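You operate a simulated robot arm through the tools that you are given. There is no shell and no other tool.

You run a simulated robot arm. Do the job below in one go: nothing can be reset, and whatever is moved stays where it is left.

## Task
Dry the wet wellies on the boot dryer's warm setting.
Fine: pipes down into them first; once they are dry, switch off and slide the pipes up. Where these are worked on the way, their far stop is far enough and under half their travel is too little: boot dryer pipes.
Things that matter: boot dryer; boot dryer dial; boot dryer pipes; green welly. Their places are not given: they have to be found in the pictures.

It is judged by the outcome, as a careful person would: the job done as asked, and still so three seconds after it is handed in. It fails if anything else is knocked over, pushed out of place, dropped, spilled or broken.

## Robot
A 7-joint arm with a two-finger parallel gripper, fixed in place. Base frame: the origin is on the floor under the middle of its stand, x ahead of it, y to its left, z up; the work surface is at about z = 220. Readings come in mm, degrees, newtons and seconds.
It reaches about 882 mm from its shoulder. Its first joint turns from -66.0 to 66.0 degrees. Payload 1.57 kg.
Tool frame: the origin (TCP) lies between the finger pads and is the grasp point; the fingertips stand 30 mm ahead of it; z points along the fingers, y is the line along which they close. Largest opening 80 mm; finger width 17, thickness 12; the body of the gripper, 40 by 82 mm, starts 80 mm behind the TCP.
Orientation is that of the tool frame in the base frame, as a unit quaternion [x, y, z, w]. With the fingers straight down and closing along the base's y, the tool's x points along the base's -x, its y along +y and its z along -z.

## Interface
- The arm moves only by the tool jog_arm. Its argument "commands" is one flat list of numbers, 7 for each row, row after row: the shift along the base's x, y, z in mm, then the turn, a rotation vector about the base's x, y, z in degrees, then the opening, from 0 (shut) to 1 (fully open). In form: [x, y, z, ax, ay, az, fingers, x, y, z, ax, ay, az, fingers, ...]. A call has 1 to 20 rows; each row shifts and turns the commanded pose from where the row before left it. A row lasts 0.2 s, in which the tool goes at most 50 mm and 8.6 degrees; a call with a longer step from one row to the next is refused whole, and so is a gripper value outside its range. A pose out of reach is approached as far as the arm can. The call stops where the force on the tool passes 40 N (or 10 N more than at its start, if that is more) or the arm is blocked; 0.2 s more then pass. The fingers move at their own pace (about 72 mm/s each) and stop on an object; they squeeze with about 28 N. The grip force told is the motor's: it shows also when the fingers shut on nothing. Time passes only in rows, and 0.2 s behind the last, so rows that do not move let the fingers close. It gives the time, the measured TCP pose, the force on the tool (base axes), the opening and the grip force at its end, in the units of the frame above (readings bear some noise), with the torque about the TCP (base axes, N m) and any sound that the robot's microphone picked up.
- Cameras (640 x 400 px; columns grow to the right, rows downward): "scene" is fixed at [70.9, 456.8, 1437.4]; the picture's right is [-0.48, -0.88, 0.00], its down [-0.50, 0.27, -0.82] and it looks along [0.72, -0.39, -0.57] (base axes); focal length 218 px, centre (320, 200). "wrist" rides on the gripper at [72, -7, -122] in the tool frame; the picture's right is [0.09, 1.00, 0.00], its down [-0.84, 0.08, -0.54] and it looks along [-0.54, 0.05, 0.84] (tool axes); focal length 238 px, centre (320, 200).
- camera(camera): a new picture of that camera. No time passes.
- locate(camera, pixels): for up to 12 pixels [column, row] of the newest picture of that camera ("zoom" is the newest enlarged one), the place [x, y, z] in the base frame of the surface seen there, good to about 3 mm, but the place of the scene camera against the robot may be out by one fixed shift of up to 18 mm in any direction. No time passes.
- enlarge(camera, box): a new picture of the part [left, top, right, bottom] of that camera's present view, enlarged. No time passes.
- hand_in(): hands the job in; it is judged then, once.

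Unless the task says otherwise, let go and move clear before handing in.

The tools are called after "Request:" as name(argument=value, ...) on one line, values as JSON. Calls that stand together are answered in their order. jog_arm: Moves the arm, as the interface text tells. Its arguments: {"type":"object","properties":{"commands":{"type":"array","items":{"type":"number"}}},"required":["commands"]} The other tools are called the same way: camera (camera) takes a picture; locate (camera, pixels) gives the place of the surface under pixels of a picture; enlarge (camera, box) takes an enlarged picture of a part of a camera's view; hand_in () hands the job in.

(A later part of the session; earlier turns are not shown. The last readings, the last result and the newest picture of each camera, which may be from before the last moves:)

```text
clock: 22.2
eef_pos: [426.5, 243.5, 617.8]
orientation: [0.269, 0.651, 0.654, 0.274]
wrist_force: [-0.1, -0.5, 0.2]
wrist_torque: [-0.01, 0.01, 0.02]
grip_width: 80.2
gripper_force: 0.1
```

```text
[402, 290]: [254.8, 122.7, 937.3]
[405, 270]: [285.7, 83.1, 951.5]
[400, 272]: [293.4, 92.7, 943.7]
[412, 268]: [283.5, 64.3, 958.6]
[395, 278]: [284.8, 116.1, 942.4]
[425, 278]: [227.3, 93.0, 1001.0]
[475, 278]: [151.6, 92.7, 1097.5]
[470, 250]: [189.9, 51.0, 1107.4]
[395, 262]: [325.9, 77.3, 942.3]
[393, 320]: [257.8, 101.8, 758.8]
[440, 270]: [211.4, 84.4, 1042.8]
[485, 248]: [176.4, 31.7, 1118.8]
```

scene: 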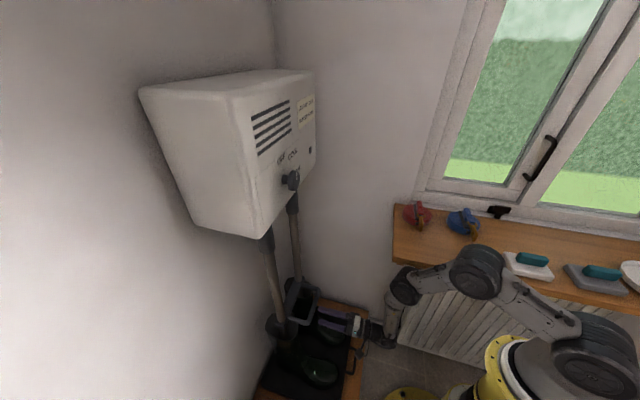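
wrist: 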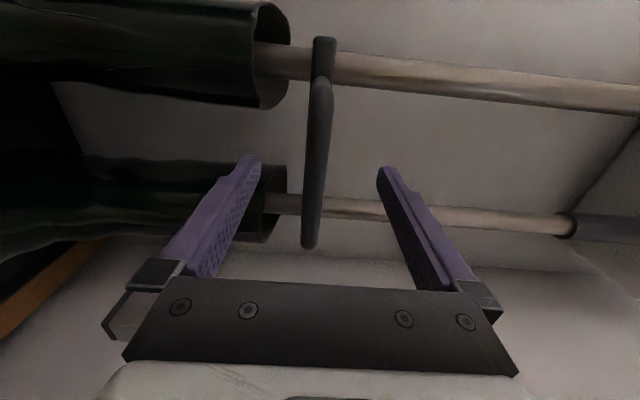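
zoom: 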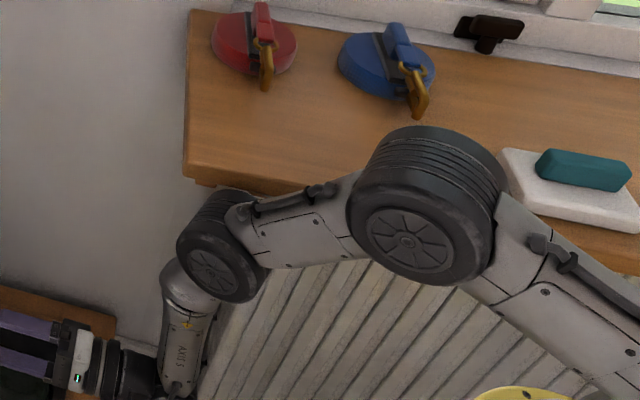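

The elbow now spans v≈93–155 against the sill edge at ≈177, so there's ~20 mm of room and it grows as the hand rises. I'll rise 100 mm first, shifting left (away from the sill).

Request:
jog_arm(commands=[-2.2, 2.2, 15, 0, 0, 0, 1, -2.8, 2.8, 20, 0, 0, 0, 1, -2.8, 2.8, 20, 0, 0, 0, 1, -2.8, 2.8, 20, 0, 0, 0, 1, -2.8, 2.8, 25, 0, 0, 0, 1])

Request:
enlarge(camera="scene", box=[340, 200, 540, 340])

```text
clock: 23.4
eef_pos: [412.3, 256.1, 718.1]
orientation: [0.269, 0.652, 0.654, 0.274]
wrist_force: [0.2, -0.1, -0.3]
wrist_torque: [0.03, -0.01, 0.0]
grip_width: 79.8
gripper_force: 0.1
```

```text
2.86 times, centred on (440, 270) of scene
```

zoom: 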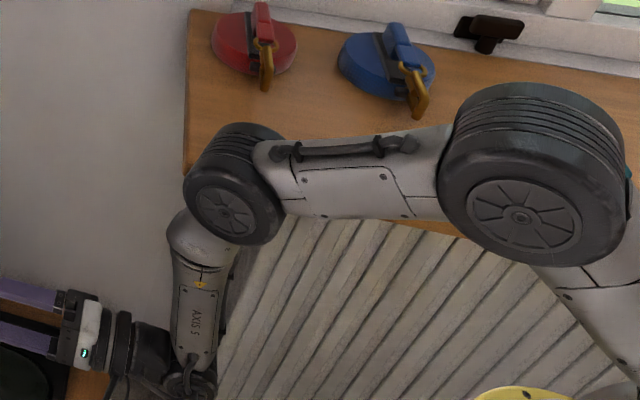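

Clear rise so far with the elbow lifting away. Continuing up to dial height (z≈1191) at v≈98, tips staying about 40 mm short of the knob.

Request:
jog_arm(commands=[-1.03, 0.23, 33.8, 0, 0, 0, 1, -1.03, 0.23, 33.8, 0, 0, 0, 1, -1.03, 0.23, 33.8, 0, 0, 0, 1, -1.03, 0.23, 33.8, 0, 0, 0, 1, -1.03, 0.23, 33.8, 0, 0, 0, 1, -1.03, 0.23, 33.8, 0, 0, 0, 1, -1.03, 0.23, 33.8, 0, 0, 0, 1, -1.03, 0.23, 33.8, 0, 0, 0, 1, -1.03, 0.23, 33.8, 0, 0, 0, 1, -1.03, 0.23, 33.8, 0, 0, 0, 1, -1.03, 0.23, 33.8, 0, 0, 0, 1, -1.03, 0.23, 33.8, 0, 0, 0, 1, -1.03, 0.23, 33.8, 0, 0, 0, 1, -1.03, 0.23, 33.8, 0, 0, 0, 1])

Request:
camera(camera="scene")

Request:
camera(camera="wrist")

```text
clock: 26.4
eef_pos: [398.6, 258.8, 1190.3]
orientation: [0.269, 0.652, 0.654, 0.273]
wrist_force: [0.2, 0.3, -0.7]
wrist_torque: [-0.01, -0.01, 0.02]
grip_width: 80.1
gripper_force: 0.1
```

```text
taken
```

scene: 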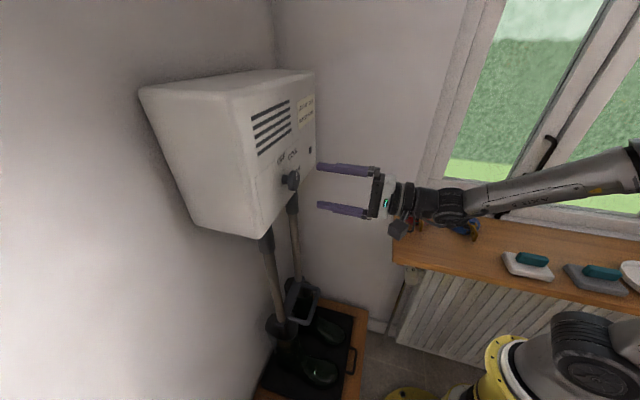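

```text
taken
```

wrist: 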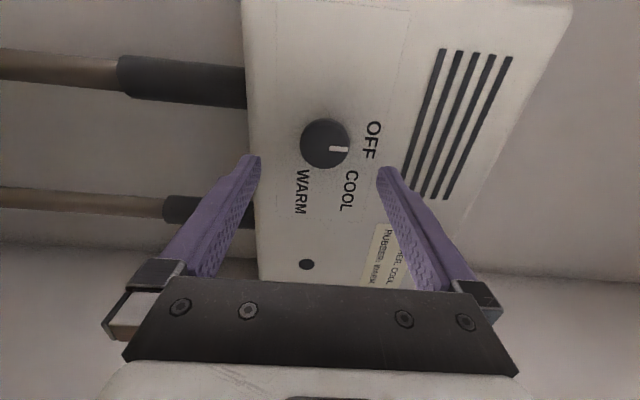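

The dial is right in front, at (325,145) in the wrist view. I'll measure its centre, rim, pointer and labels precisely.

Request:
locate(camera="wrist", pixels=[[325, 145], [325, 121], [325, 168], [301, 145], [347, 140], [338, 149], [373, 141], [352, 190], [302, 191], [307, 264], [352, 172], [302, 172]])

Request:
enlarge(camera="wrist", box=[270, 90, 400, 280])

```text
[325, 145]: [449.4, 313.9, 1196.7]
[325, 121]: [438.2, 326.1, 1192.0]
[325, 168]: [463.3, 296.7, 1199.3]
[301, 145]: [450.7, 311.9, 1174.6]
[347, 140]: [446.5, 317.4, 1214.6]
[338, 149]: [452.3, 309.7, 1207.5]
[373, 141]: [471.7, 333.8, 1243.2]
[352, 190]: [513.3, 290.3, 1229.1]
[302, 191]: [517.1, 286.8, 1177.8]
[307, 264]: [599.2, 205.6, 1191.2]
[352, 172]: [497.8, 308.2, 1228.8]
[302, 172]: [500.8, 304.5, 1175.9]
```

```text
2.11 times, centred on (335, 185) of wrist
```

zoom: 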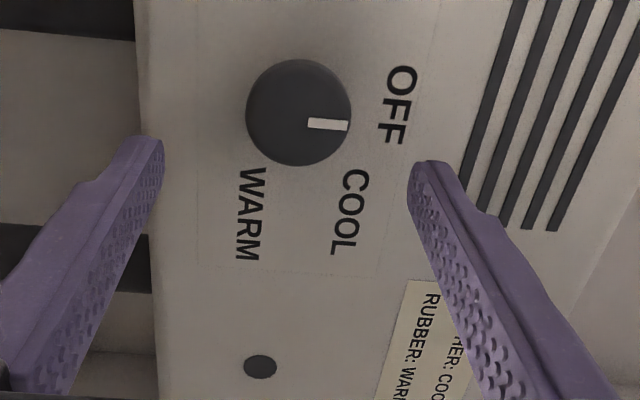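

Dial centre is about v 99, z 1194.5, front at u≈539, radius ≈20; OFF is straight up, COOL at ~45–58° and WARM at ~105–110° clockwise. I'll pre-rotate the hand −50° about the dial axis so the turn stays in range, and centre it on the dial.

Request:
jog_arm(commands=[0, 0, 0.7, -5.89, -5.89, 0, 1, 0, 0, 0.7, -5.89, -5.89, 0, 1, 0, 0, 0.7, -5.89, -5.89, 0, 1, 0, 0, 0.7, -5.89, -5.89, 0, 1, 0, 0, 0.7, -5.89, -5.89, 0, 1, 0, 0, 0.7, -5.89, -5.89, 0, 1])

Request:
camera(camera="wrist")

Request:
camera(camera="scene")

```text
clock: 27.8
eef_pos: [398.5, 258.6, 1193.8]
orientation: [-0.034, 0.704, 0.478, 0.524]
wrist_force: [-0.6, -0.7, 0.1]
wrist_torque: [0.01, 0.01, 0.01]
grip_width: 80.0
gripper_force: 0.1
```

```text
taken
```

wrist: 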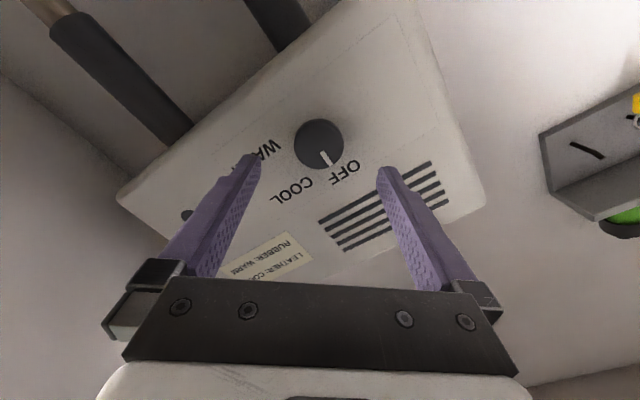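

```text
taken
```

scene: 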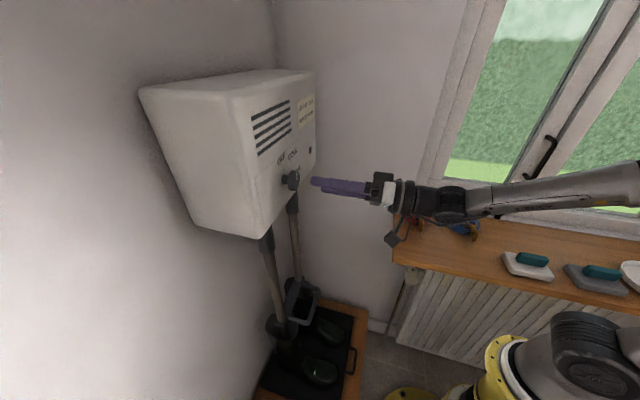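

The pre-rotation worked. I'll re-measure the knob from this new viewpoint (front at (320,145)) to confirm centring.

Request:
locate(camera="wrist", pixels=[[320, 145], [298, 140], [342, 140], [320, 122], [322, 165], [325, 158], [347, 172], [292, 190], [310, 120], [335, 155]])

Request:
enlarge(camera="wrist", box=[250, 90, 400, 230])

```text
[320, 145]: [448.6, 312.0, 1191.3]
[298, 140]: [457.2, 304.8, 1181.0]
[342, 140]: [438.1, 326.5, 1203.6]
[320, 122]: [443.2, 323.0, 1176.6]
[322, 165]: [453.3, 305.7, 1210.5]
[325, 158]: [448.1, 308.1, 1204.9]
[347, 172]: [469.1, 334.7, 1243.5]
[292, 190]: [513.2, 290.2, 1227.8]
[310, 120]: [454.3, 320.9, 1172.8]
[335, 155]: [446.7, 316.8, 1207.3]
```

```text
2.86 times, centred on (325, 160) of wrist
```

zoom: 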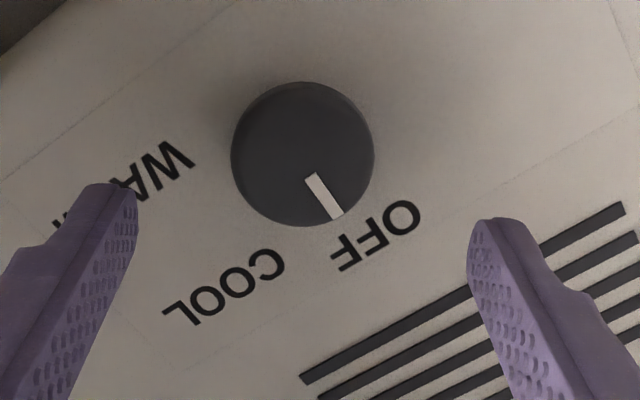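

Both viewpoints agree on the knob centre within ~3 mm (v≈97.5, z≈1193). I'll advance 67 mm so the tips straddle the knob, stopping ~7 mm short of the face, and then close.

Request:
jog_arm(commands=[7.8, 8.0, -0.1, 0, 0, 0, 1, 7.8, 8.0, -0.1, 0, 0, 0, 1, 7.8, 8.0, -0.1, 0, 0, 0, 1, 7.8, 8.0, -0.1, 0, 0, 0, 1, 7.8, 8.0, -0.1, 0, 0, 0, 1, 7.8, 8.0, -0.1, 0, 0, 0, 1, 0, 0, 0, 0, 0, 0, 1])

Request:
camera(camera="wrist")

Request:
enlarge(camera="scene", box=[240, 130, 400, 240])

```text
clock: 29.4
eef_pos: [445.7, 306.7, 1193.5]
orientation: [-0.034, 0.705, 0.479, 0.523]
wrist_force: [-0.9, -0.1, 0.0]
wrist_torque: [-0.01, 0.02, -0.01]
grip_width: 79.8
gripper_force: 0.0
```

```text
taken
```

wrist: 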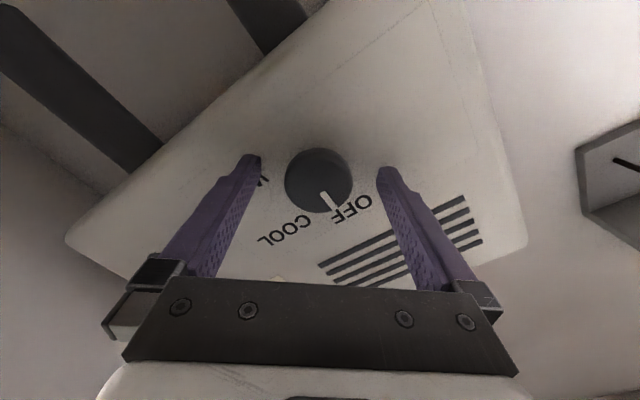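

```text
3.64 times, centred on (320, 185) of scene
```

zoom: 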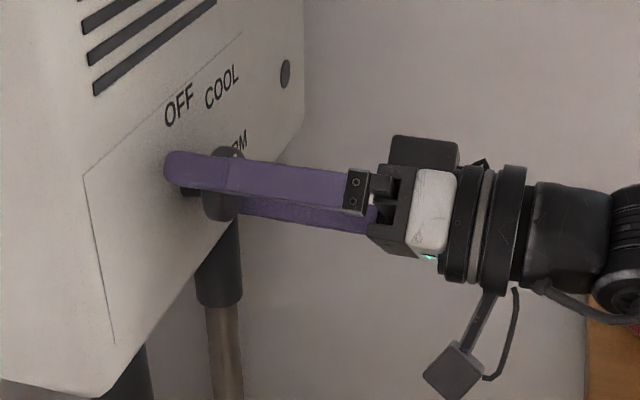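

The knob sits centred between the fingers at (318,182). Closing on it now.

Request:
jog_arm(commands=[0, 0, 0, 0, 0, 0, 0.6, 0, 0, 0, 0, 0, 0, 0.3, 0, 0, 0, 0, 0, 0, 0, 0, 0, 0, 0, 0, 0, 0])

Request:
camera(camera="wrist")

```text
clock: 30.4
eef_pos: [445.5, 306.6, 1193.8]
orientation: [-0.032, 0.705, 0.479, 0.522]
wrist_force: [4.7, -1.1, -1.3]
wrist_torque: [0.04, -0.02, -0.16]
grip_width: 43.6
gripper_force: 44.9
```

```text
taken
```

wrist: 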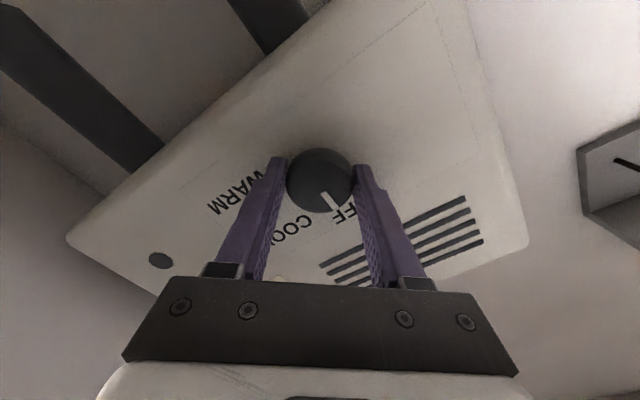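

Knob gripped (43.6 mm). I'll turn clockwise (positive about the dial axis) in steps and read the torque.

Request:
jog_arm(commands=[0, 0, 0, 5.0, 5.0, 0, 0, 0, 0, 0, 5.0, 5.0, 0, 0, 0, 0, 0, 5.0, 5.0, 0, 0, 0, 0, 0, 5.0, 5.0, 0, 0])

Request:
enlarge(camera="wrist", box=[240, 110, 400, 250])

```text
clock: 31.4
eef_pos: [446.0, 306.9, 1194.6]
orientation: [0.141, 0.691, 0.593, 0.39]
wrist_force: [-4.4, -10.8, -1.1]
wrist_torque: [-0.1, 0.09, 0.45]
grip_width: 43.3
gripper_force: 45.3
```

```text
2.86 times, centred on (320, 180) of wrist
```

zoom: 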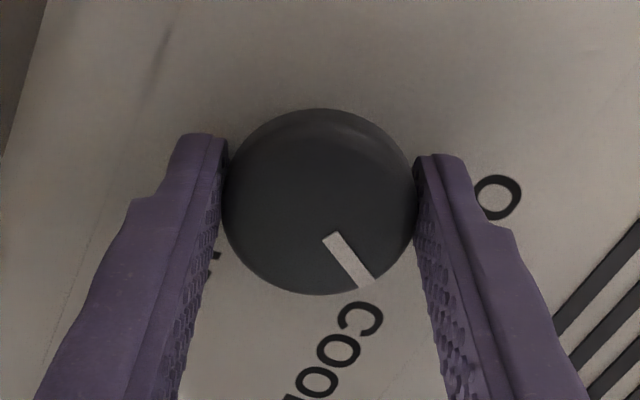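

The pointer keeps its place relative to the fingers, so the knob is turning with the hand (~28° so far). Continuing.

Request:
jog_arm(commands=[0, 0, 0, 5.0, 5.0, 0, 0, 0, 0, 0, 5.0, 5.0, 0, 0, 0, 0, 0, 5.0, 5.0, 0, 0, 0, 0, 0, 5.0, 5.0, 0, 0])

Request:
enlarge(camera="wrist", box=[240, 110, 400, 250])

Request:
enlarge(camera="scene", box=[240, 110, 360, 200])

```text
clock: 32.4
eef_pos: [444.5, 306.2, 1194.6]
orientation: [0.306, 0.634, 0.67, 0.236]
wrist_force: [-11.3, -10.7, 1.1]
wrist_torque: [-0.03, 0.1, -0.07]
grip_width: 43.4
gripper_force: 44.7
```

```text
2.86 times, centred on (320, 180) of wrist
```

zoom: 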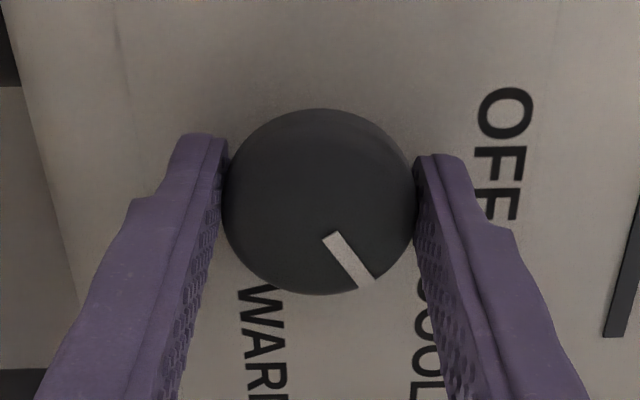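

```text
4.44 times, centred on (300, 155) of scene
```

zoom: 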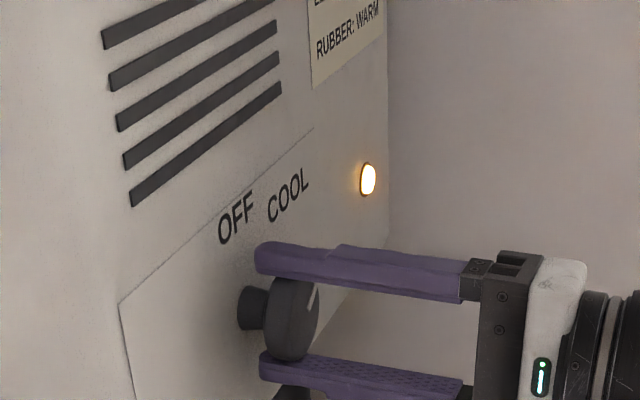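

The lamp on the box is now lit (zoom (368,180)), so the dial has left OFF and is around COOL at ~56°. I'll keep turning toward WARM.

Request:
jog_arm(commands=[0, 0, 0, 5.0, 5.0, 0, 0, 0, 0, 0, 5.0, 5.0, 0, 0, 0, 0, 0, 5.0, 5.0, 0, 0, 0, 0, 0, 5.0, 5.0, 0, 0, 0, 0, 0, 5.0, 5.0, 0, 0])

Request:
enlarge(camera="wrist", box=[220, 90, 420, 270])

Request:
enlarge(camera="scene", box=[240, 110, 360, 200])

```text
clock: 33.6
eef_pos: [445.9, 305.4, 1196.1]
orientation: [0.486, 0.51, 0.709, 0.022]
wrist_force: [0.7, -4.8, 9.3]
wrist_torque: [-0.22, 0.21, -0.49]
grip_width: 43.1
gripper_force: 44.9
```

```text
2.22 times, centred on (320, 180) of wrist
```

zoom: 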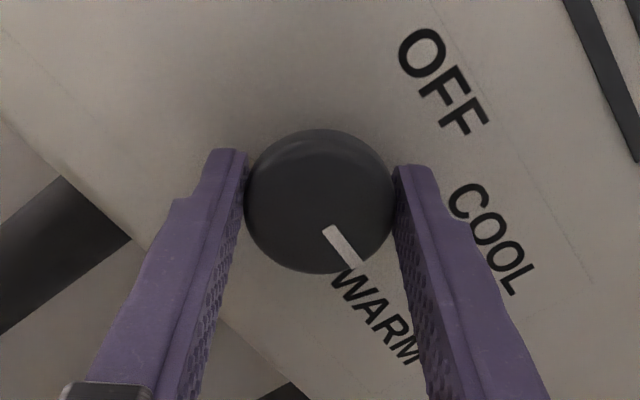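

```text
4.44 times, centred on (300, 155) of scene
```

zoom: 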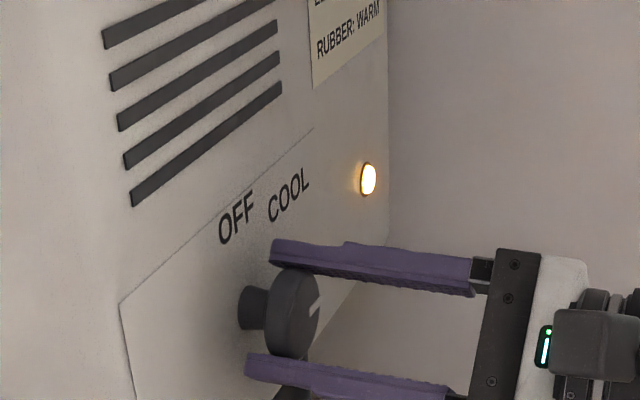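

The pointer has reached about 92° and is nearing the WARM label. WARM's label centre is at ~105°, so I'll continue gently, watching torque for a stop.

Request:
jog_arm(commands=[0, 0, -0.5, 4.6, 4.6, 0, 0, 0, 0, -0.5, 4.6, 4.6, 0, 0])

Request:
enlarge(camera="wrist", box=[220, 90, 420, 270])

```text
clock: 34.2
eef_pos: [446.8, 306.5, 1196.3]
orientation: [0.541, 0.451, 0.708, -0.058]
wrist_force: [4.2, -8.6, 16.2]
wrist_torque: [-0.5, 0.45, -0.71]
grip_width: 43.2
gripper_force: 44.8
```

```text
2.22 times, centred on (320, 180) of wrist
```

zoom: 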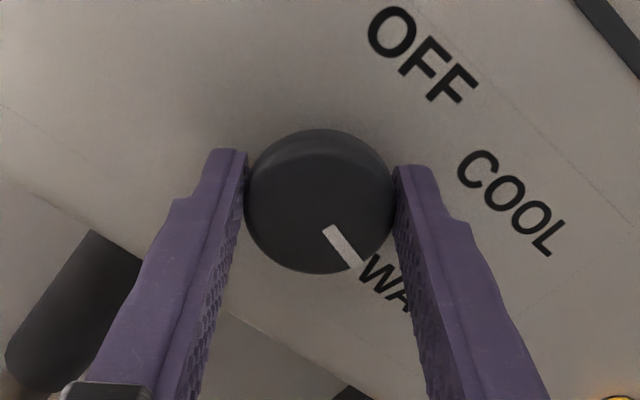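

At ~105° the knob still follows with little torque about its axis, though a side load is building (16 N up). I'll relieve that and go a few degrees more to feel for an end stop.

Request:
jog_arm(commands=[0.5, -0.5, 2.0, 2.1, 2.1, 0, 0, 0, 0, 0.5, 2.1, 2.1, 0, 0])

Request:
enlarge(camera="wrist", box=[220, 90, 420, 270])

Request:
enlarge(camera="scene", box=[240, 110, 360, 200])

```text
clock: 34.8
eef_pos: [445.5, 307.2, 1197.7]
orientation: [0.563, 0.425, 0.702, -0.095]
wrist_force: [7.8, -5.4, 12.3]
wrist_torque: [0.71, -0.77, 0.13]
grip_width: 43.7
gripper_force: 44.4
```

```text
2.22 times, centred on (320, 180) of wrist
```

zoom: 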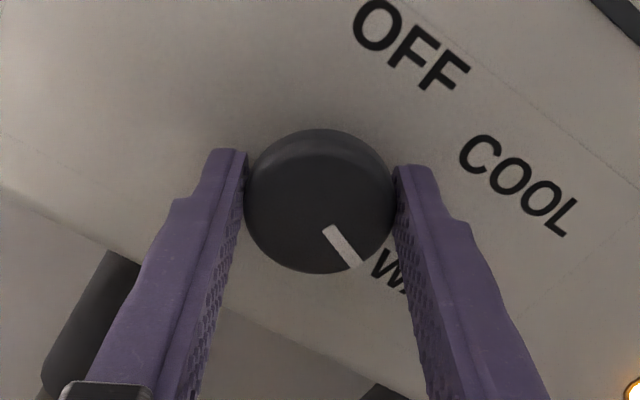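

```text
4.44 times, centred on (300, 155) of scene
```

zoom: 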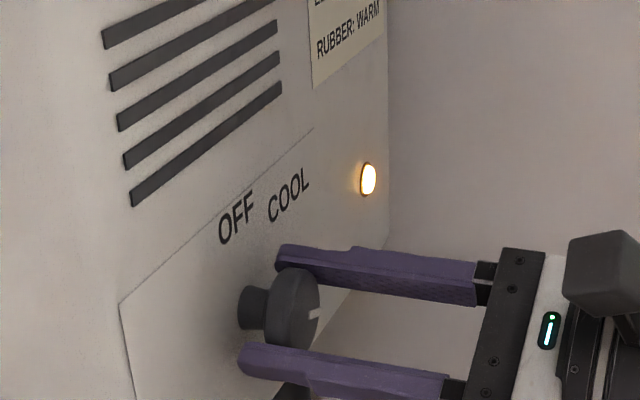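

The hand has turned ~111° with no end stop, and the lamp is lit. I'll release, back off, and look at where the pointer rests relative to the WARM label.

Request:
jog_arm(commands=[0, 0, 0, 0, 0, 0, 0.5, 0, 0, 0, 0, 0, 0, 1, 0, 0, 0, 0, 0, 0, 1, 0, 0, 0, 0, 0, 0, 1, -8, -8, 0, 0, 0, 0, 1, -12, -12, 0, 0, 0, 0, 1, -12, -12, 0, 0, 0, 0, 1, -12, -12, 0, 0, 0, 0, 1, -12, -12, 0, 0, 0, 0, 1])

Request:
camera(camera="wrist")

Request:
enlarge(camera="wrist", box=[240, 70, 420, 240])

```text
clock: 36.8
eef_pos: [389.9, 249.4, 1194.9]
orientation: [0.565, 0.424, 0.702, -0.093]
wrist_force: [0.2, -0.2, -0.4]
wrist_torque: [-0.02, -0.01, 0.0]
grip_width: 80.1
gripper_force: 0.0
```

```text
taken
```

wrist: 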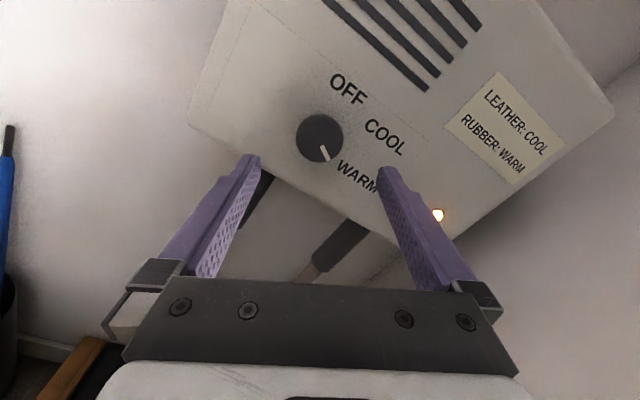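

```text
2.35 times, centred on (330, 155) of wrist
```

zoom: 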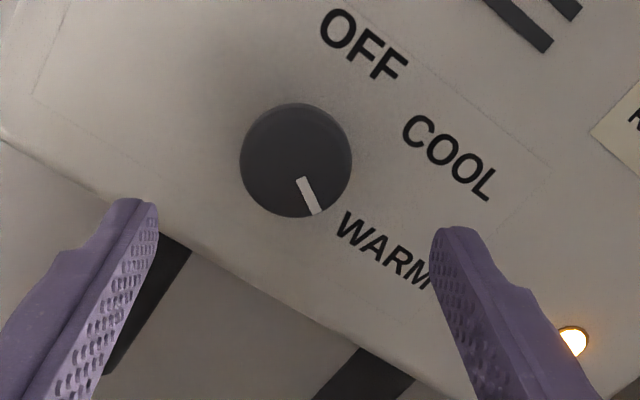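

Projecting the pointer through the camera geometry gives ~121° now versus ~111° at release, so the knob snapped into a detent at about 120° — spacing OFF 0°, COOL 60°, WARM 120° — and the lamp is lit. I'll turn the hand back to level and confirm the pointer from a second viewpoint.

Request:
jog_arm(commands=[-3, -3, 0, -5.7, -5.7, 0, 1, -3, -3, 0, -5.7, -5.7, 0, 1, -3, -3, 0, -5.7, -5.7, 0, 1, -3, -3, 0, -5.7, -5.7, 0, 1, -3, -3, 0, -5.7, -5.7, 0, 1, -3, -3, 0, -5.7, -5.7, 0, 1, -3, -3, 0, -5.7, -5.7, 0, 1])

Request:
enlarge(camera="wrist", box=[260, 80, 400, 260])

Request:
enlarge(camera="scene", box=[240, 110, 360, 200])

Request:
enlarge(camera="scene", box=[240, 260, 380, 400])

```text
clock: 38.4
eef_pos: [368.6, 228.3, 1195.4]
orientation: [0.294, 0.641, 0.664, 0.248]
wrist_force: [0.9, 0.0, -0.3]
wrist_torque: [0.01, 0.0, -0.02]
grip_width: 79.9
gripper_force: 0.0
```

```text
2.22 times, centred on (330, 170) of wrist
```

zoom: 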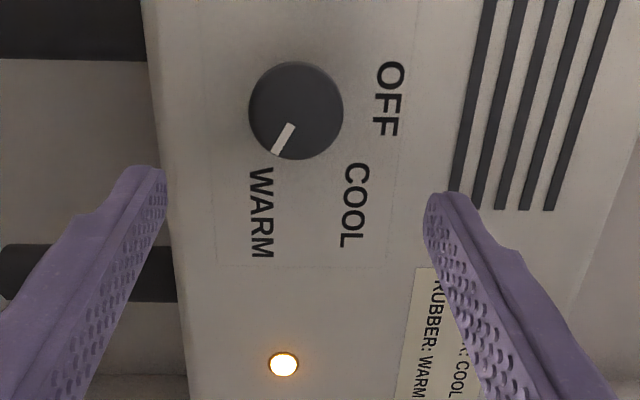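

```text
4.44 times, centred on (300, 155) of scene
```

zoom: 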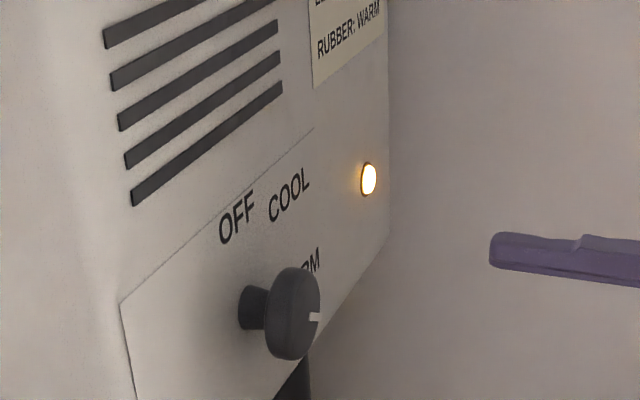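

```text
2.86 times, centred on (310, 330) of scene
```

zoom: 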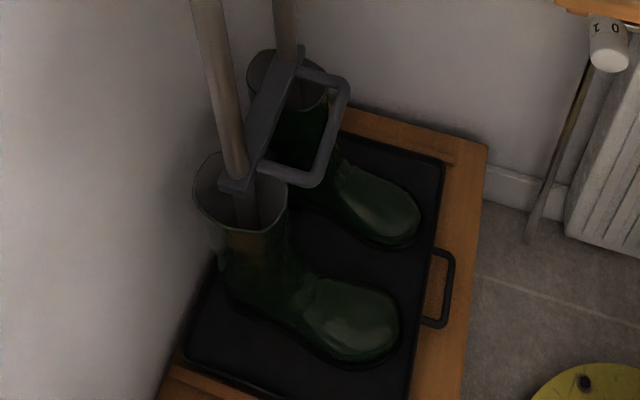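

The pointer now aims at WARM (zoom (283,138)) with the lamp on, and the boots already look greener than the dark wet look before. I'll wait and watch the boots' colour.

Request:
jog_arm(commands=[0, 0, 0, 0, 0, 0, 1, 0, 0, 0, 0, 0, 0, 1, 0, 0, 0, 0, 0, 0, 1, 0, 0, 0, 0, 0, 0, 1, 0, 0, 0, 0, 0, 0, 1, 0, 0, 0, 0, 0, 0, 1, 0, 0, 0, 0, 0, 0, 1, 0, 0, 0, 0, 0, 0, 1, 0, 0, 0, 0, 0, 0, 1, 0, 0, 0, 0, 0, 0, 1, 0, 0, 0, 0, 0, 0, 1, 0, 0, 0, 0, 0, 0, 1, 0, 0, 0, 0, 0, 0, 1, 0, 0, 0, 0, 0, 0, 1, 0, 0, 0, 0, 0, 0, 1, 0, 0, 0, 0, 0, 0, 1, 0, 0, 0, 0, 0, 0, 1, 0, 0, 0, 0, 0, 0, 1, 0, 0, 0, 0, 0, 0, 1, 0, 0, 0, 0, 0, 0, 1])

Request:
enlarge(camera="scene", box=[240, 260, 380, 400])

Request:
enlarge(camera="scene", box=[240, 110, 360, 200])

```text
clock: 42.6
eef_pos: [369.0, 228.1, 1195.5]
orientation: [0.295, 0.64, 0.665, 0.248]
wrist_force: [0.1, -1.3, 0.1]
wrist_torque: [0.02, -0.04, -0.04]
grip_width: 80.0
gripper_force: 0.1
```

```text
2.86 times, centred on (310, 330) of scene
```

zoom: 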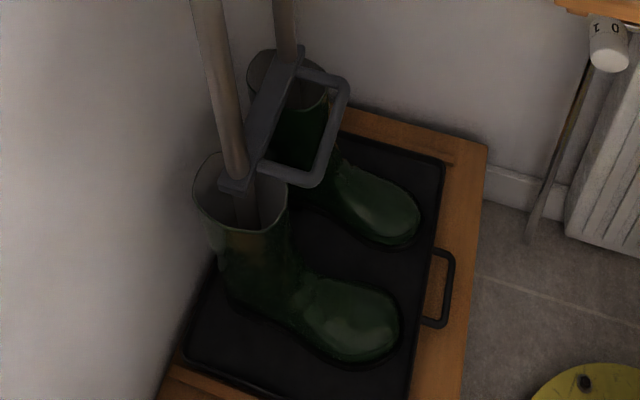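

```text
4.44 times, centred on (300, 155) of scene
```

zoom: 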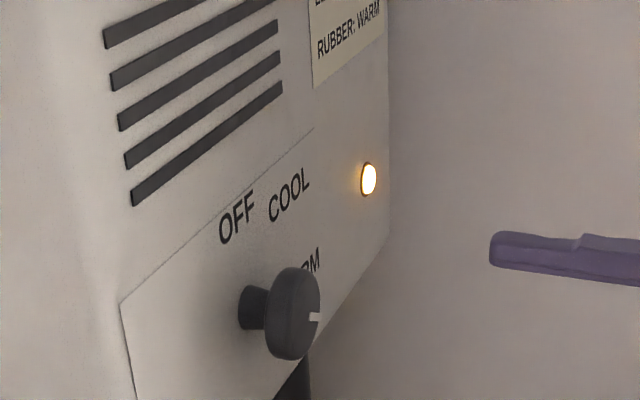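

The boots are getting gradually lighter green and less glossy; drying is under way. I'll keep waiting.

Request:
jog_arm(commands=[0, 0, 0, 0, 0, 0, 1, 0, 0, 0, 0, 0, 0, 1, 0, 0, 0, 0, 0, 0, 1, 0, 0, 0, 0, 0, 0, 1, 0, 0, 0, 0, 0, 0, 1, 0, 0, 0, 0, 0, 0, 1, 0, 0, 0, 0, 0, 0, 1, 0, 0, 0, 0, 0, 0, 1, 0, 0, 0, 0, 0, 0, 1, 0, 0, 0, 0, 0, 0, 1, 0, 0, 0, 0, 0, 0, 1, 0, 0, 0, 0, 0, 0, 1, 0, 0, 0, 0, 0, 0, 1, 0, 0, 0, 0, 0, 0, 1, 0, 0, 0, 0, 0, 0, 1, 0, 0, 0, 0, 0, 0, 1, 0, 0, 0, 0, 0, 0, 1, 0, 0, 0, 0, 0, 0, 1, 0, 0, 0, 0, 0, 0, 1, 0, 0, 0, 0, 0, 0, 1])

Request:
jog_arm(commands=[0, 0, 0, 0, 0, 0, 1, 0, 0, 0, 0, 0, 0, 1, 0, 0, 0, 0, 0, 0, 1, 0, 0, 0, 0, 0, 0, 1, 0, 0, 0, 0, 0, 0, 1, 0, 0, 0, 0, 0, 0, 1, 0, 0, 0, 0, 0, 0, 1, 0, 0, 0, 0, 0, 0, 1, 0, 0, 0, 0, 0, 0, 1, 0, 0, 0, 0, 0, 0, 1, 0, 0, 0, 0, 0, 0, 1, 0, 0, 0, 0, 0, 0, 1, 0, 0, 0, 0, 0, 0, 1, 0, 0, 0, 0, 0, 0, 1, 0, 0, 0, 0, 0, 0, 1, 0, 0, 0, 0, 0, 0, 1, 0, 0, 0, 0, 0, 0, 1, 0, 0, 0, 0, 0, 0, 1, 0, 0, 0, 0, 0, 0, 1, 0, 0, 0, 0, 0, 0, 1])

Request:
enlarge(camera="scene", box=[240, 260, 380, 400])

```text
clock: 46.8
eef_pos: [369.5, 228.8, 1196.3]
orientation: [0.294, 0.641, 0.665, 0.248]
wrist_force: [-0.1, -0.4, 0.5]
wrist_torque: [0.05, 0.01, 0.0]
grip_width: 80.0
gripper_force: 0.0
```

```text
clock: 51.0
eef_pos: [369.1, 229.2, 1195.8]
orientation: [0.293, 0.641, 0.665, 0.248]
wrist_force: [-0.1, 0.5, 1.3]
wrist_torque: [0.0, 0.0, -0.01]
grip_width: 80.1
gripper_force: 0.0
```

```text
2.86 times, centred on (310, 330) of scene
```

zoom: 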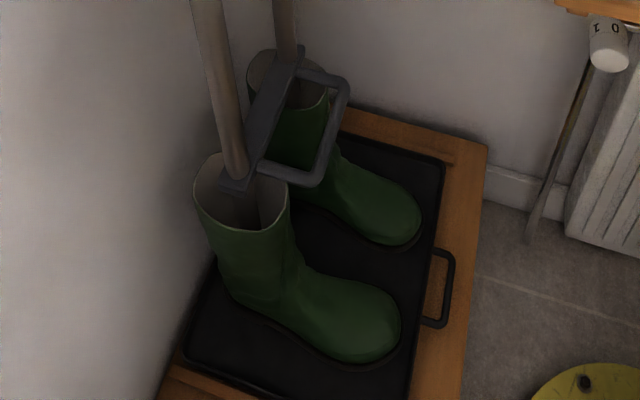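

The boots are now plainly green and mostly matte. I'll wait a bit more and compare to see whether the colour has stopped changing.

Request:
jog_arm(commands=[0, 0, 0, 0, 0, 0, 1, 0, 0, 0, 0, 0, 0, 1, 0, 0, 0, 0, 0, 0, 1, 0, 0, 0, 0, 0, 0, 1, 0, 0, 0, 0, 0, 0, 1, 0, 0, 0, 0, 0, 0, 1, 0, 0, 0, 0, 0, 0, 1, 0, 0, 0, 0, 0, 0, 1, 0, 0, 0, 0, 0, 0, 1, 0, 0, 0, 0, 0, 0, 1, 0, 0, 0, 0, 0, 0, 1, 0, 0, 0, 0, 0, 0, 1, 0, 0, 0, 0, 0, 0, 1, 0, 0, 0, 0, 0, 0, 1, 0, 0, 0, 0, 0, 0, 1])

Request:
enlarge(camera="scene", box=[240, 260, 380, 400])

Request:
enlarge(camera="scene", box=[240, 110, 360, 200])

```text
clock: 54.2
eef_pos: [369.5, 228.8, 1196.2]
orientation: [0.294, 0.64, 0.665, 0.249]
wrist_force: [-0.7, -0.8, 0.2]
wrist_torque: [0.02, 0.02, -0.01]
grip_width: 80.0
gripper_force: 0.1
```

```text
2.86 times, centred on (310, 330) of scene
```

zoom: 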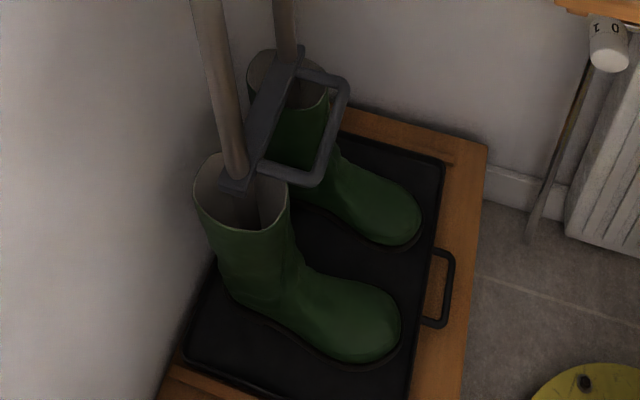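

```text
4.44 times, centred on (300, 155) of scene
```

zoom: 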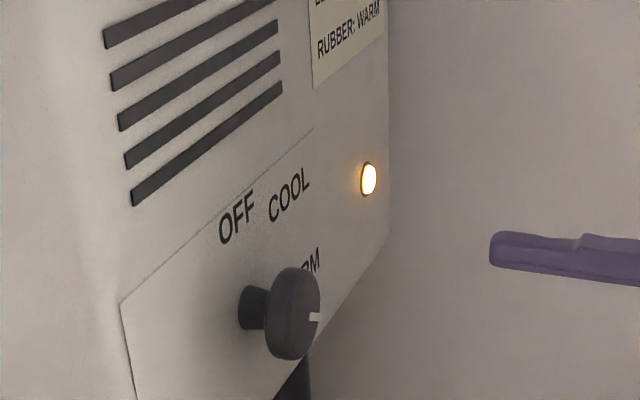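

The boots look unchanged between 51 s and 54 s: evenly green and matte, so they appear dry. I'll pre-rotate the hand +56° for the switch-off turn (more drying time passes anyway) and recheck the boots.

Request:
jog_arm(commands=[3, 3, 0, 5.7, 5.7, 0, 1, 3, 3, 0, 5.7, 5.7, 0, 1, 3, 3, 0, 5.7, 5.7, 0, 1, 3, 3, 0, 5.7, 5.7, 0, 1, 3, 3, 0, 5.7, 5.7, 0, 1, 3, 3, 0, 5.7, 5.7, 0, 1, 3, 3, 0, 5.7, 5.7, 0, 1, 0, 0, 0, 0, 0, 0, 1])

Request:
camera(camera="wrist")

Request:
enlarge(camera="scene", box=[240, 260, 380, 400])

```text
clock: 56.0
eef_pos: [389.8, 250.9, 1196.0]
orientation: [0.565, 0.425, 0.701, -0.094]
wrist_force: [-0.6, 0.0, -0.4]
wrist_torque: [0.01, -0.01, 0.01]
grip_width: 80.2
gripper_force: 0.1
```

```text
taken
```

wrist: 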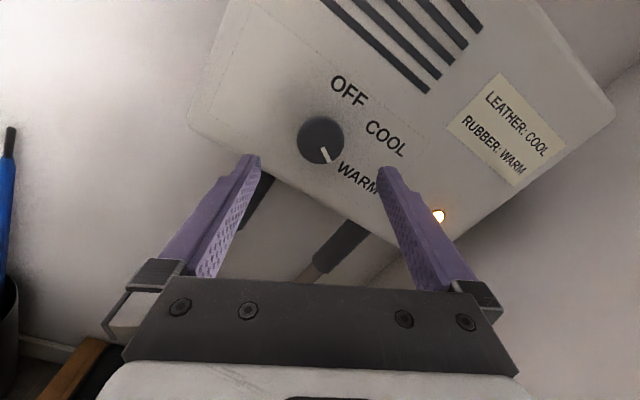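

```text
2.86 times, centred on (310, 330) of scene
```

zoom: 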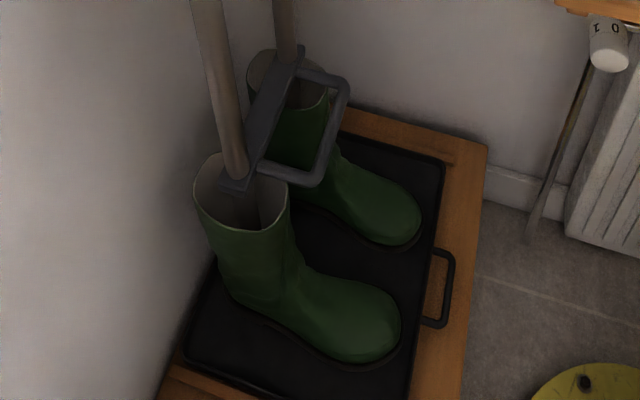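

The boots may still be a shade lighter than at 54 s, so to be sure they're fully dry I'll wait some more and compare again.

Request:
jog_arm(commands=[0, 0, 0, 0, 0, 0, 1, 0, 0, 0, 0, 0, 0, 1, 0, 0, 0, 0, 0, 0, 1, 0, 0, 0, 0, 0, 0, 1, 0, 0, 0, 0, 0, 0, 1, 0, 0, 0, 0, 0, 0, 1, 0, 0, 0, 0, 0, 0, 1, 0, 0, 0, 0, 0, 0, 1, 0, 0, 0, 0, 0, 0, 1, 0, 0, 0, 0, 0, 0, 1, 0, 0, 0, 0, 0, 0, 1, 0, 0, 0, 0, 0, 0, 1, 0, 0, 0, 0, 0, 0, 1, 0, 0, 0, 0, 0, 0, 1, 0, 0, 0, 0, 0, 0, 1, 0, 0, 0, 0, 0, 0, 1, 0, 0, 0, 0, 0, 0, 1, 0, 0, 0, 0, 0, 0, 1, 0, 0, 0, 0, 0, 0, 1, 0, 0, 0, 0, 0, 0, 1])

Request:
enlarge(camera="scene", box=[240, 260, 380, 400])

```text
clock: 60.2
eef_pos: [388.8, 250.2, 1195.5]
orientation: [0.564, 0.426, 0.701, -0.094]
wrist_force: [-0.5, 0.7, -0.1]
wrist_torque: [0.03, -0.01, 0.0]
grip_width: 80.0
gripper_force: 0.1
```

```text
2.86 times, centred on (310, 330) of scene
```

zoom: 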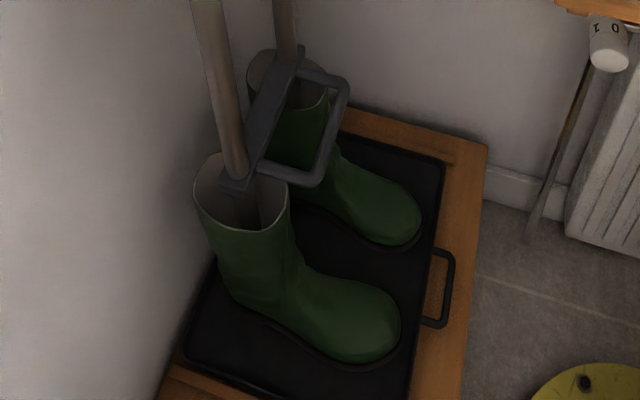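

No change from 56 s to 60 s: the boots are dry. Now I'll advance onto the knob again and close for the switch-off.

Request:
jog_arm(commands=[9.5, 9.25, 0, 0, 0, 0, 1, 9.5, 9.25, 0, 0, 0, 0, 1, 9.5, 9.25, 0, 0, 0, 0, 1, 9.5, 9.25, 0, 0, 0, 0, 1, 9.5, 9.25, 0, 0, 0, 0, 1, 9.5, 9.25, 0, 0, 0, 0, 1, 0, 0, 0, 0, 0, 0, 1])

Request:
camera(camera="wrist")

```text
clock: 61.8
eef_pos: [447.1, 305.6, 1195.2]
orientation: [0.564, 0.425, 0.701, -0.094]
wrist_force: [0.2, 0.6, 0.0]
wrist_torque: [-0.01, -0.02, -0.01]
grip_width: 79.9
gripper_force: 0.2
```

```text
taken
```

wrist: 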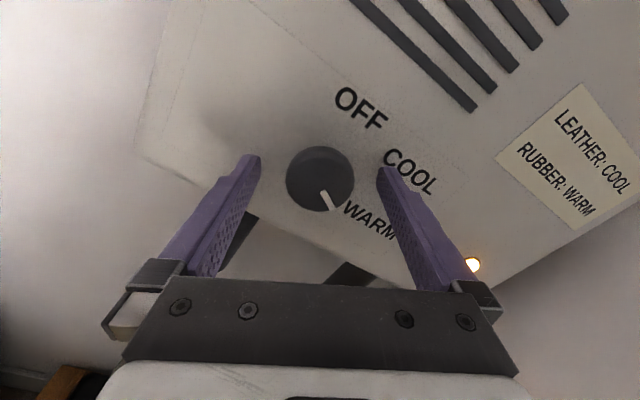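

The knob is centred between the open fingers at (320,180). Closing, then turning back counter-clockwise.

Request:
jog_arm(commands=[0, 0, 0, 0, 0, 0, 0.6, 0, 0, 0, 0, 0, 0, 0.3, 0, 0, 0, 0, 0, 0, 0, 0, 0, 0, 0, 0, 0, 0, 0, 0, 0, -5.0, -5.0, 0, 0, 0, 0, 0, -5.0, -5.0, 0, 0, 0, 0, 0, -5.0, -5.0, 0, 0, 0, 0, 0, -5.0, -5.0, 0, 0])

Request:
enlarge(camera="wrist", box=[220, 90, 420, 270])

```text
clock: 63.6
eef_pos: [445.7, 305.3, 1194.4]
orientation: [0.441, 0.551, 0.704, 0.08]
wrist_force: [-7.2, -1.8, -2.6]
wrist_torque: [0.25, -0.25, 0.41]
grip_width: 43.1
gripper_force: 45.1
```

```text
2.22 times, centred on (320, 180) of wrist
```

zoom: 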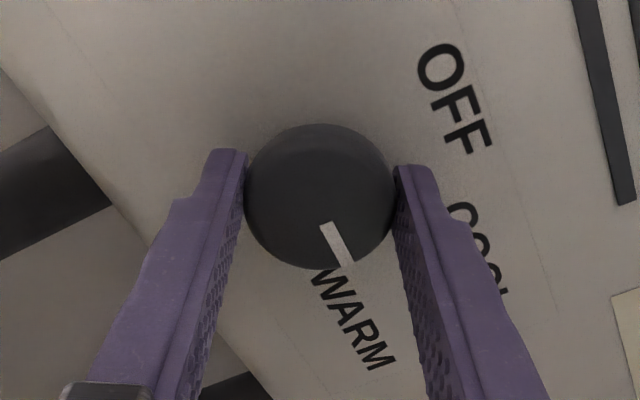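

The knob is following the hand back (28° so far). Continuing counter-clockwise.

Request:
jog_arm(commands=[0, 0, 0, -5.0, -5.0, 0, 0, 0, 0, 0, -5.0, -5.0, 0, 0, 0, 0, 0, -5.0, -5.0, 0, 0, 0, 0, 0, -5.0, -5.0, 0, 0, 0, 0, 0, -5.0, -5.0, 0, 0, 0, 0, 0, -5.0, -5.0, 0, 0])

Request:
enlarge(camera="wrist", box=[220, 90, 420, 270])

```text
clock: 65.0
eef_pos: [446.9, 305.3, 1196.0]
orientation: [0.212, 0.673, 0.628, 0.328]
wrist_force: [-10.8, 2.2, -6.1]
wrist_torque: [-0.1, 0.08, 0.36]
grip_width: 43.0
gripper_force: 45.5
```

```text
2.22 times, centred on (320, 180) of wrist
```

zoom: 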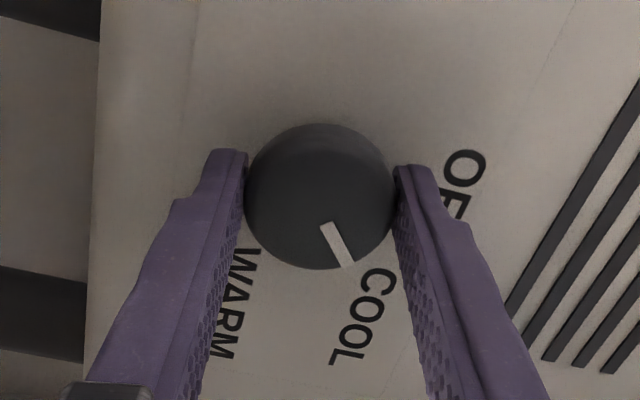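

The pointer is around COOL now. Continuing toward OFF.

Request:
jog_arm(commands=[0, 0, 0, -5.0, -5.0, 0, 0, 0, 0, 0, -5.0, -5.0, 0, 0, 0, 0, 0, -5.0, -5.0, 0, 0, 0, 0, 0, -5.0, -5.0, 0, 0, 0, 0, 0, -5.0, -5.0, 0, 0, 0, 0, 0, -5.0, -5.0, 0, 0, 0, 0, 0, -1.8, -1.8, 0, 0])

Request:
enlarge(camera="wrist", box=[220, 90, 420, 270])

Request:
enlarge(camera="scene", box=[240, 110, 360, 200])

```text
clock: 66.6
eef_pos: [446.8, 305.6, 1195.0]
orientation: [-0.064, 0.703, 0.456, 0.542]
wrist_force: [-11.4, -3.5, -9.2]
wrist_torque: [0.09, -0.05, 0.0]
grip_width: 43.3
gripper_force: 44.9
```

```text
2.22 times, centred on (320, 180) of wrist
```

zoom: 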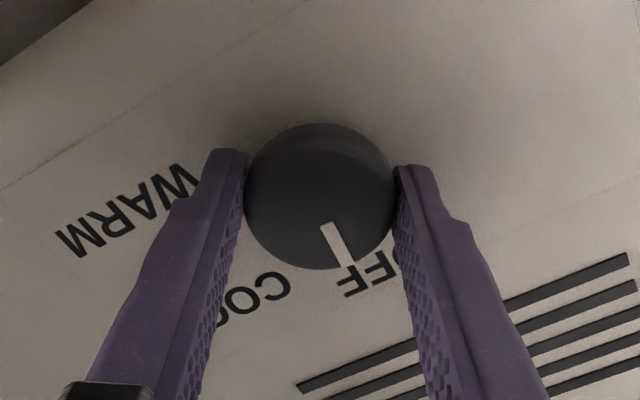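

```text
4.44 times, centred on (300, 155) of scene
```

zoom: 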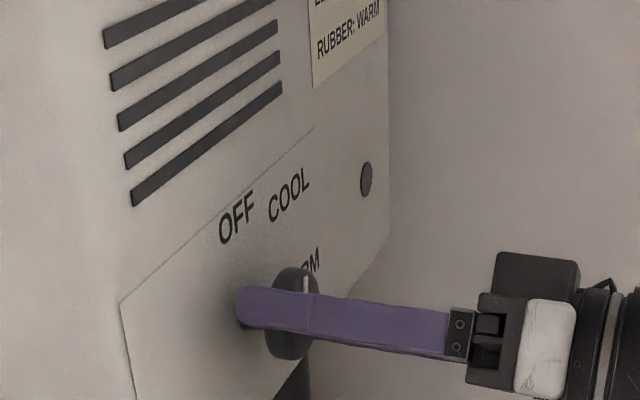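

The lamp has gone out and the pointer is at OFF. I'll release, back off, and confirm.

Request:
jog_arm(commands=[0, 0, 0, 0, 0, 0, 0.5, 0, 0, 0, 0, 0, 0, 1, 0, 0, 0, 0, 0, 0, 1, 0, 0, 0, 0, 0, 0, 1, -8, -8, 0, 0, 0, 0, 1, -12, -12, 0, 0, 0, 0, 1, -12, -12, 0, 0, 0, 0, 1, -12, -12, 0, 0, 0, 0, 1, -12, -12, 0, 0, 0, 0, 1])

Request:
enlarge(camera="wrist", box=[220, 70, 420, 250])

Request:
enlarge(camera="scene", box=[240, 110, 360, 200])

```text
clock: 68.6
eef_pos: [391.0, 249.2, 1195.5]
orientation: [-0.063, 0.702, 0.457, 0.542]
wrist_force: [-0.8, -0.3, 0.5]
wrist_torque: [-0.03, 0.04, 0.0]
grip_width: 80.2
gripper_force: 0.1
```

```text
2.22 times, centred on (320, 160) of wrist
```

zoom: 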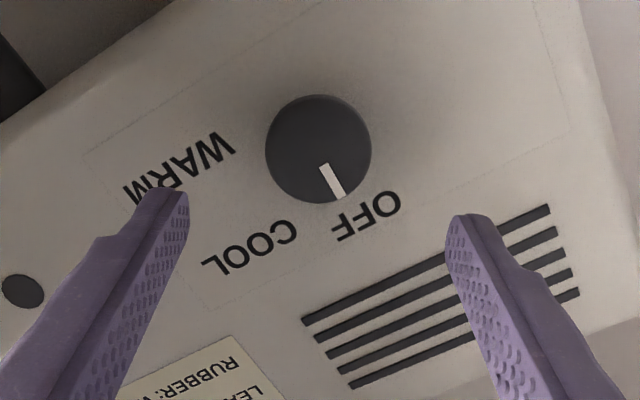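

```text
4.44 times, centred on (300, 155) of scene
```

zoom: 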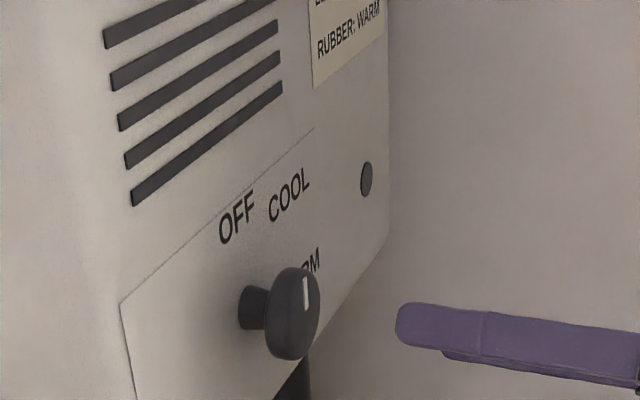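

Pointer is back at OFF (computed ~2°) and the lamp is dark. Now I'll level the hand again and descend in front of the dryer toward the handle, retracing the path used before.

Request:
jog_arm(commands=[1.7, 1.7, 0, 5.56, 5.56, 0, 1, 1.7, 1.7, 0, 5.56, 5.56, 0, 1, 1.7, 1.7, 0, 5.56, 5.56, 0, 1, 1.7, 1.7, 0, 5.56, 5.56, 0, 1, 1.7, 1.7, 0, 5.56, 5.56, 0, 1, 1.7, 1.7, 0, 5.56, 5.56, 0, 1, 1.7, 1.7, 0, 5.56, 5.56, 0, 1])

Request:
jog_arm(commands=[0.5, -0.5, -33, 0, 0, 0, 1, 0.5, -0.5, -33, 0, 0, 0, 1, 0.5, -0.5, -33, 0, 0, 0, 1, 0.5, -0.5, -33, 0, 0, 0, 1, 0.5, -0.5, -33, 0, 0, 0, 1, 0.5, -0.5, -33, 0, 0, 0, 1, 0.5, -0.5, -33, 0, 0, 0, 1, 0.5, -0.5, -33, 0, 0, 0, 1, 0.5, -0.5, -33, 0, 0, 0, 1, 0.5, -0.5, -33, 0, 0, 0, 1, 0.5, -0.5, -33, 0, 0, 0, 1, 0.5, -0.5, -33, 0, 0, 0, 1])

Request:
camera(camera="wrist")

Request:
camera(camera="scene")

```text
clock: 70.2
eef_pos: [401.8, 261.0, 1195.5]
orientation: [0.271, 0.65, 0.656, 0.271]
wrist_force: [0.1, 0.0, 0.1]
wrist_torque: [0.02, 0.0, 0.01]
grip_width: 80.0
gripper_force: 0.1
```

```text
clock: 72.8
eef_pos: [408.9, 255.6, 800.4]
orientation: [0.269, 0.651, 0.655, 0.273]
wrist_force: [0.6, -0.7, -0.6]
wrist_torque: [0.03, 0.01, -0.01]
grip_width: 80.3
gripper_force: 0.0
```

```text
taken
```

wrist: 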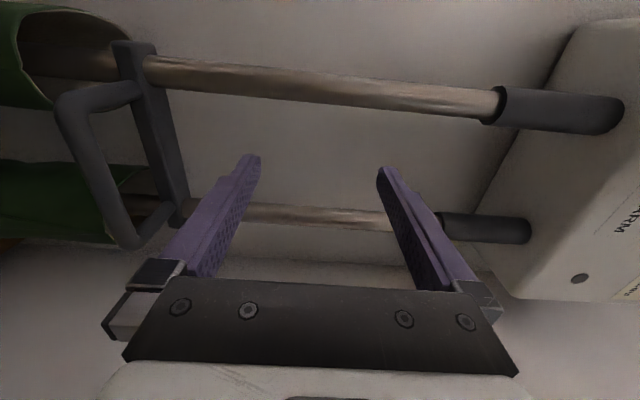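

```text
taken
```

scene: 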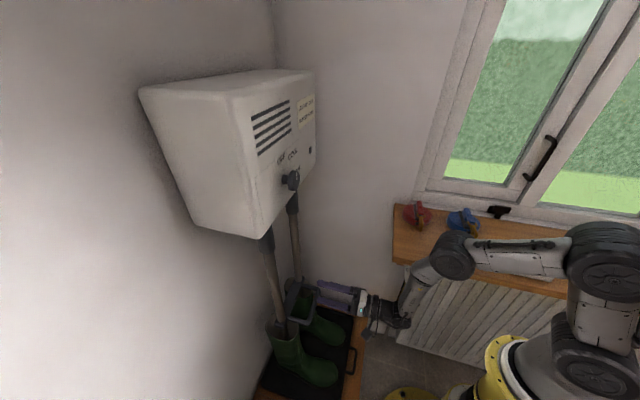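

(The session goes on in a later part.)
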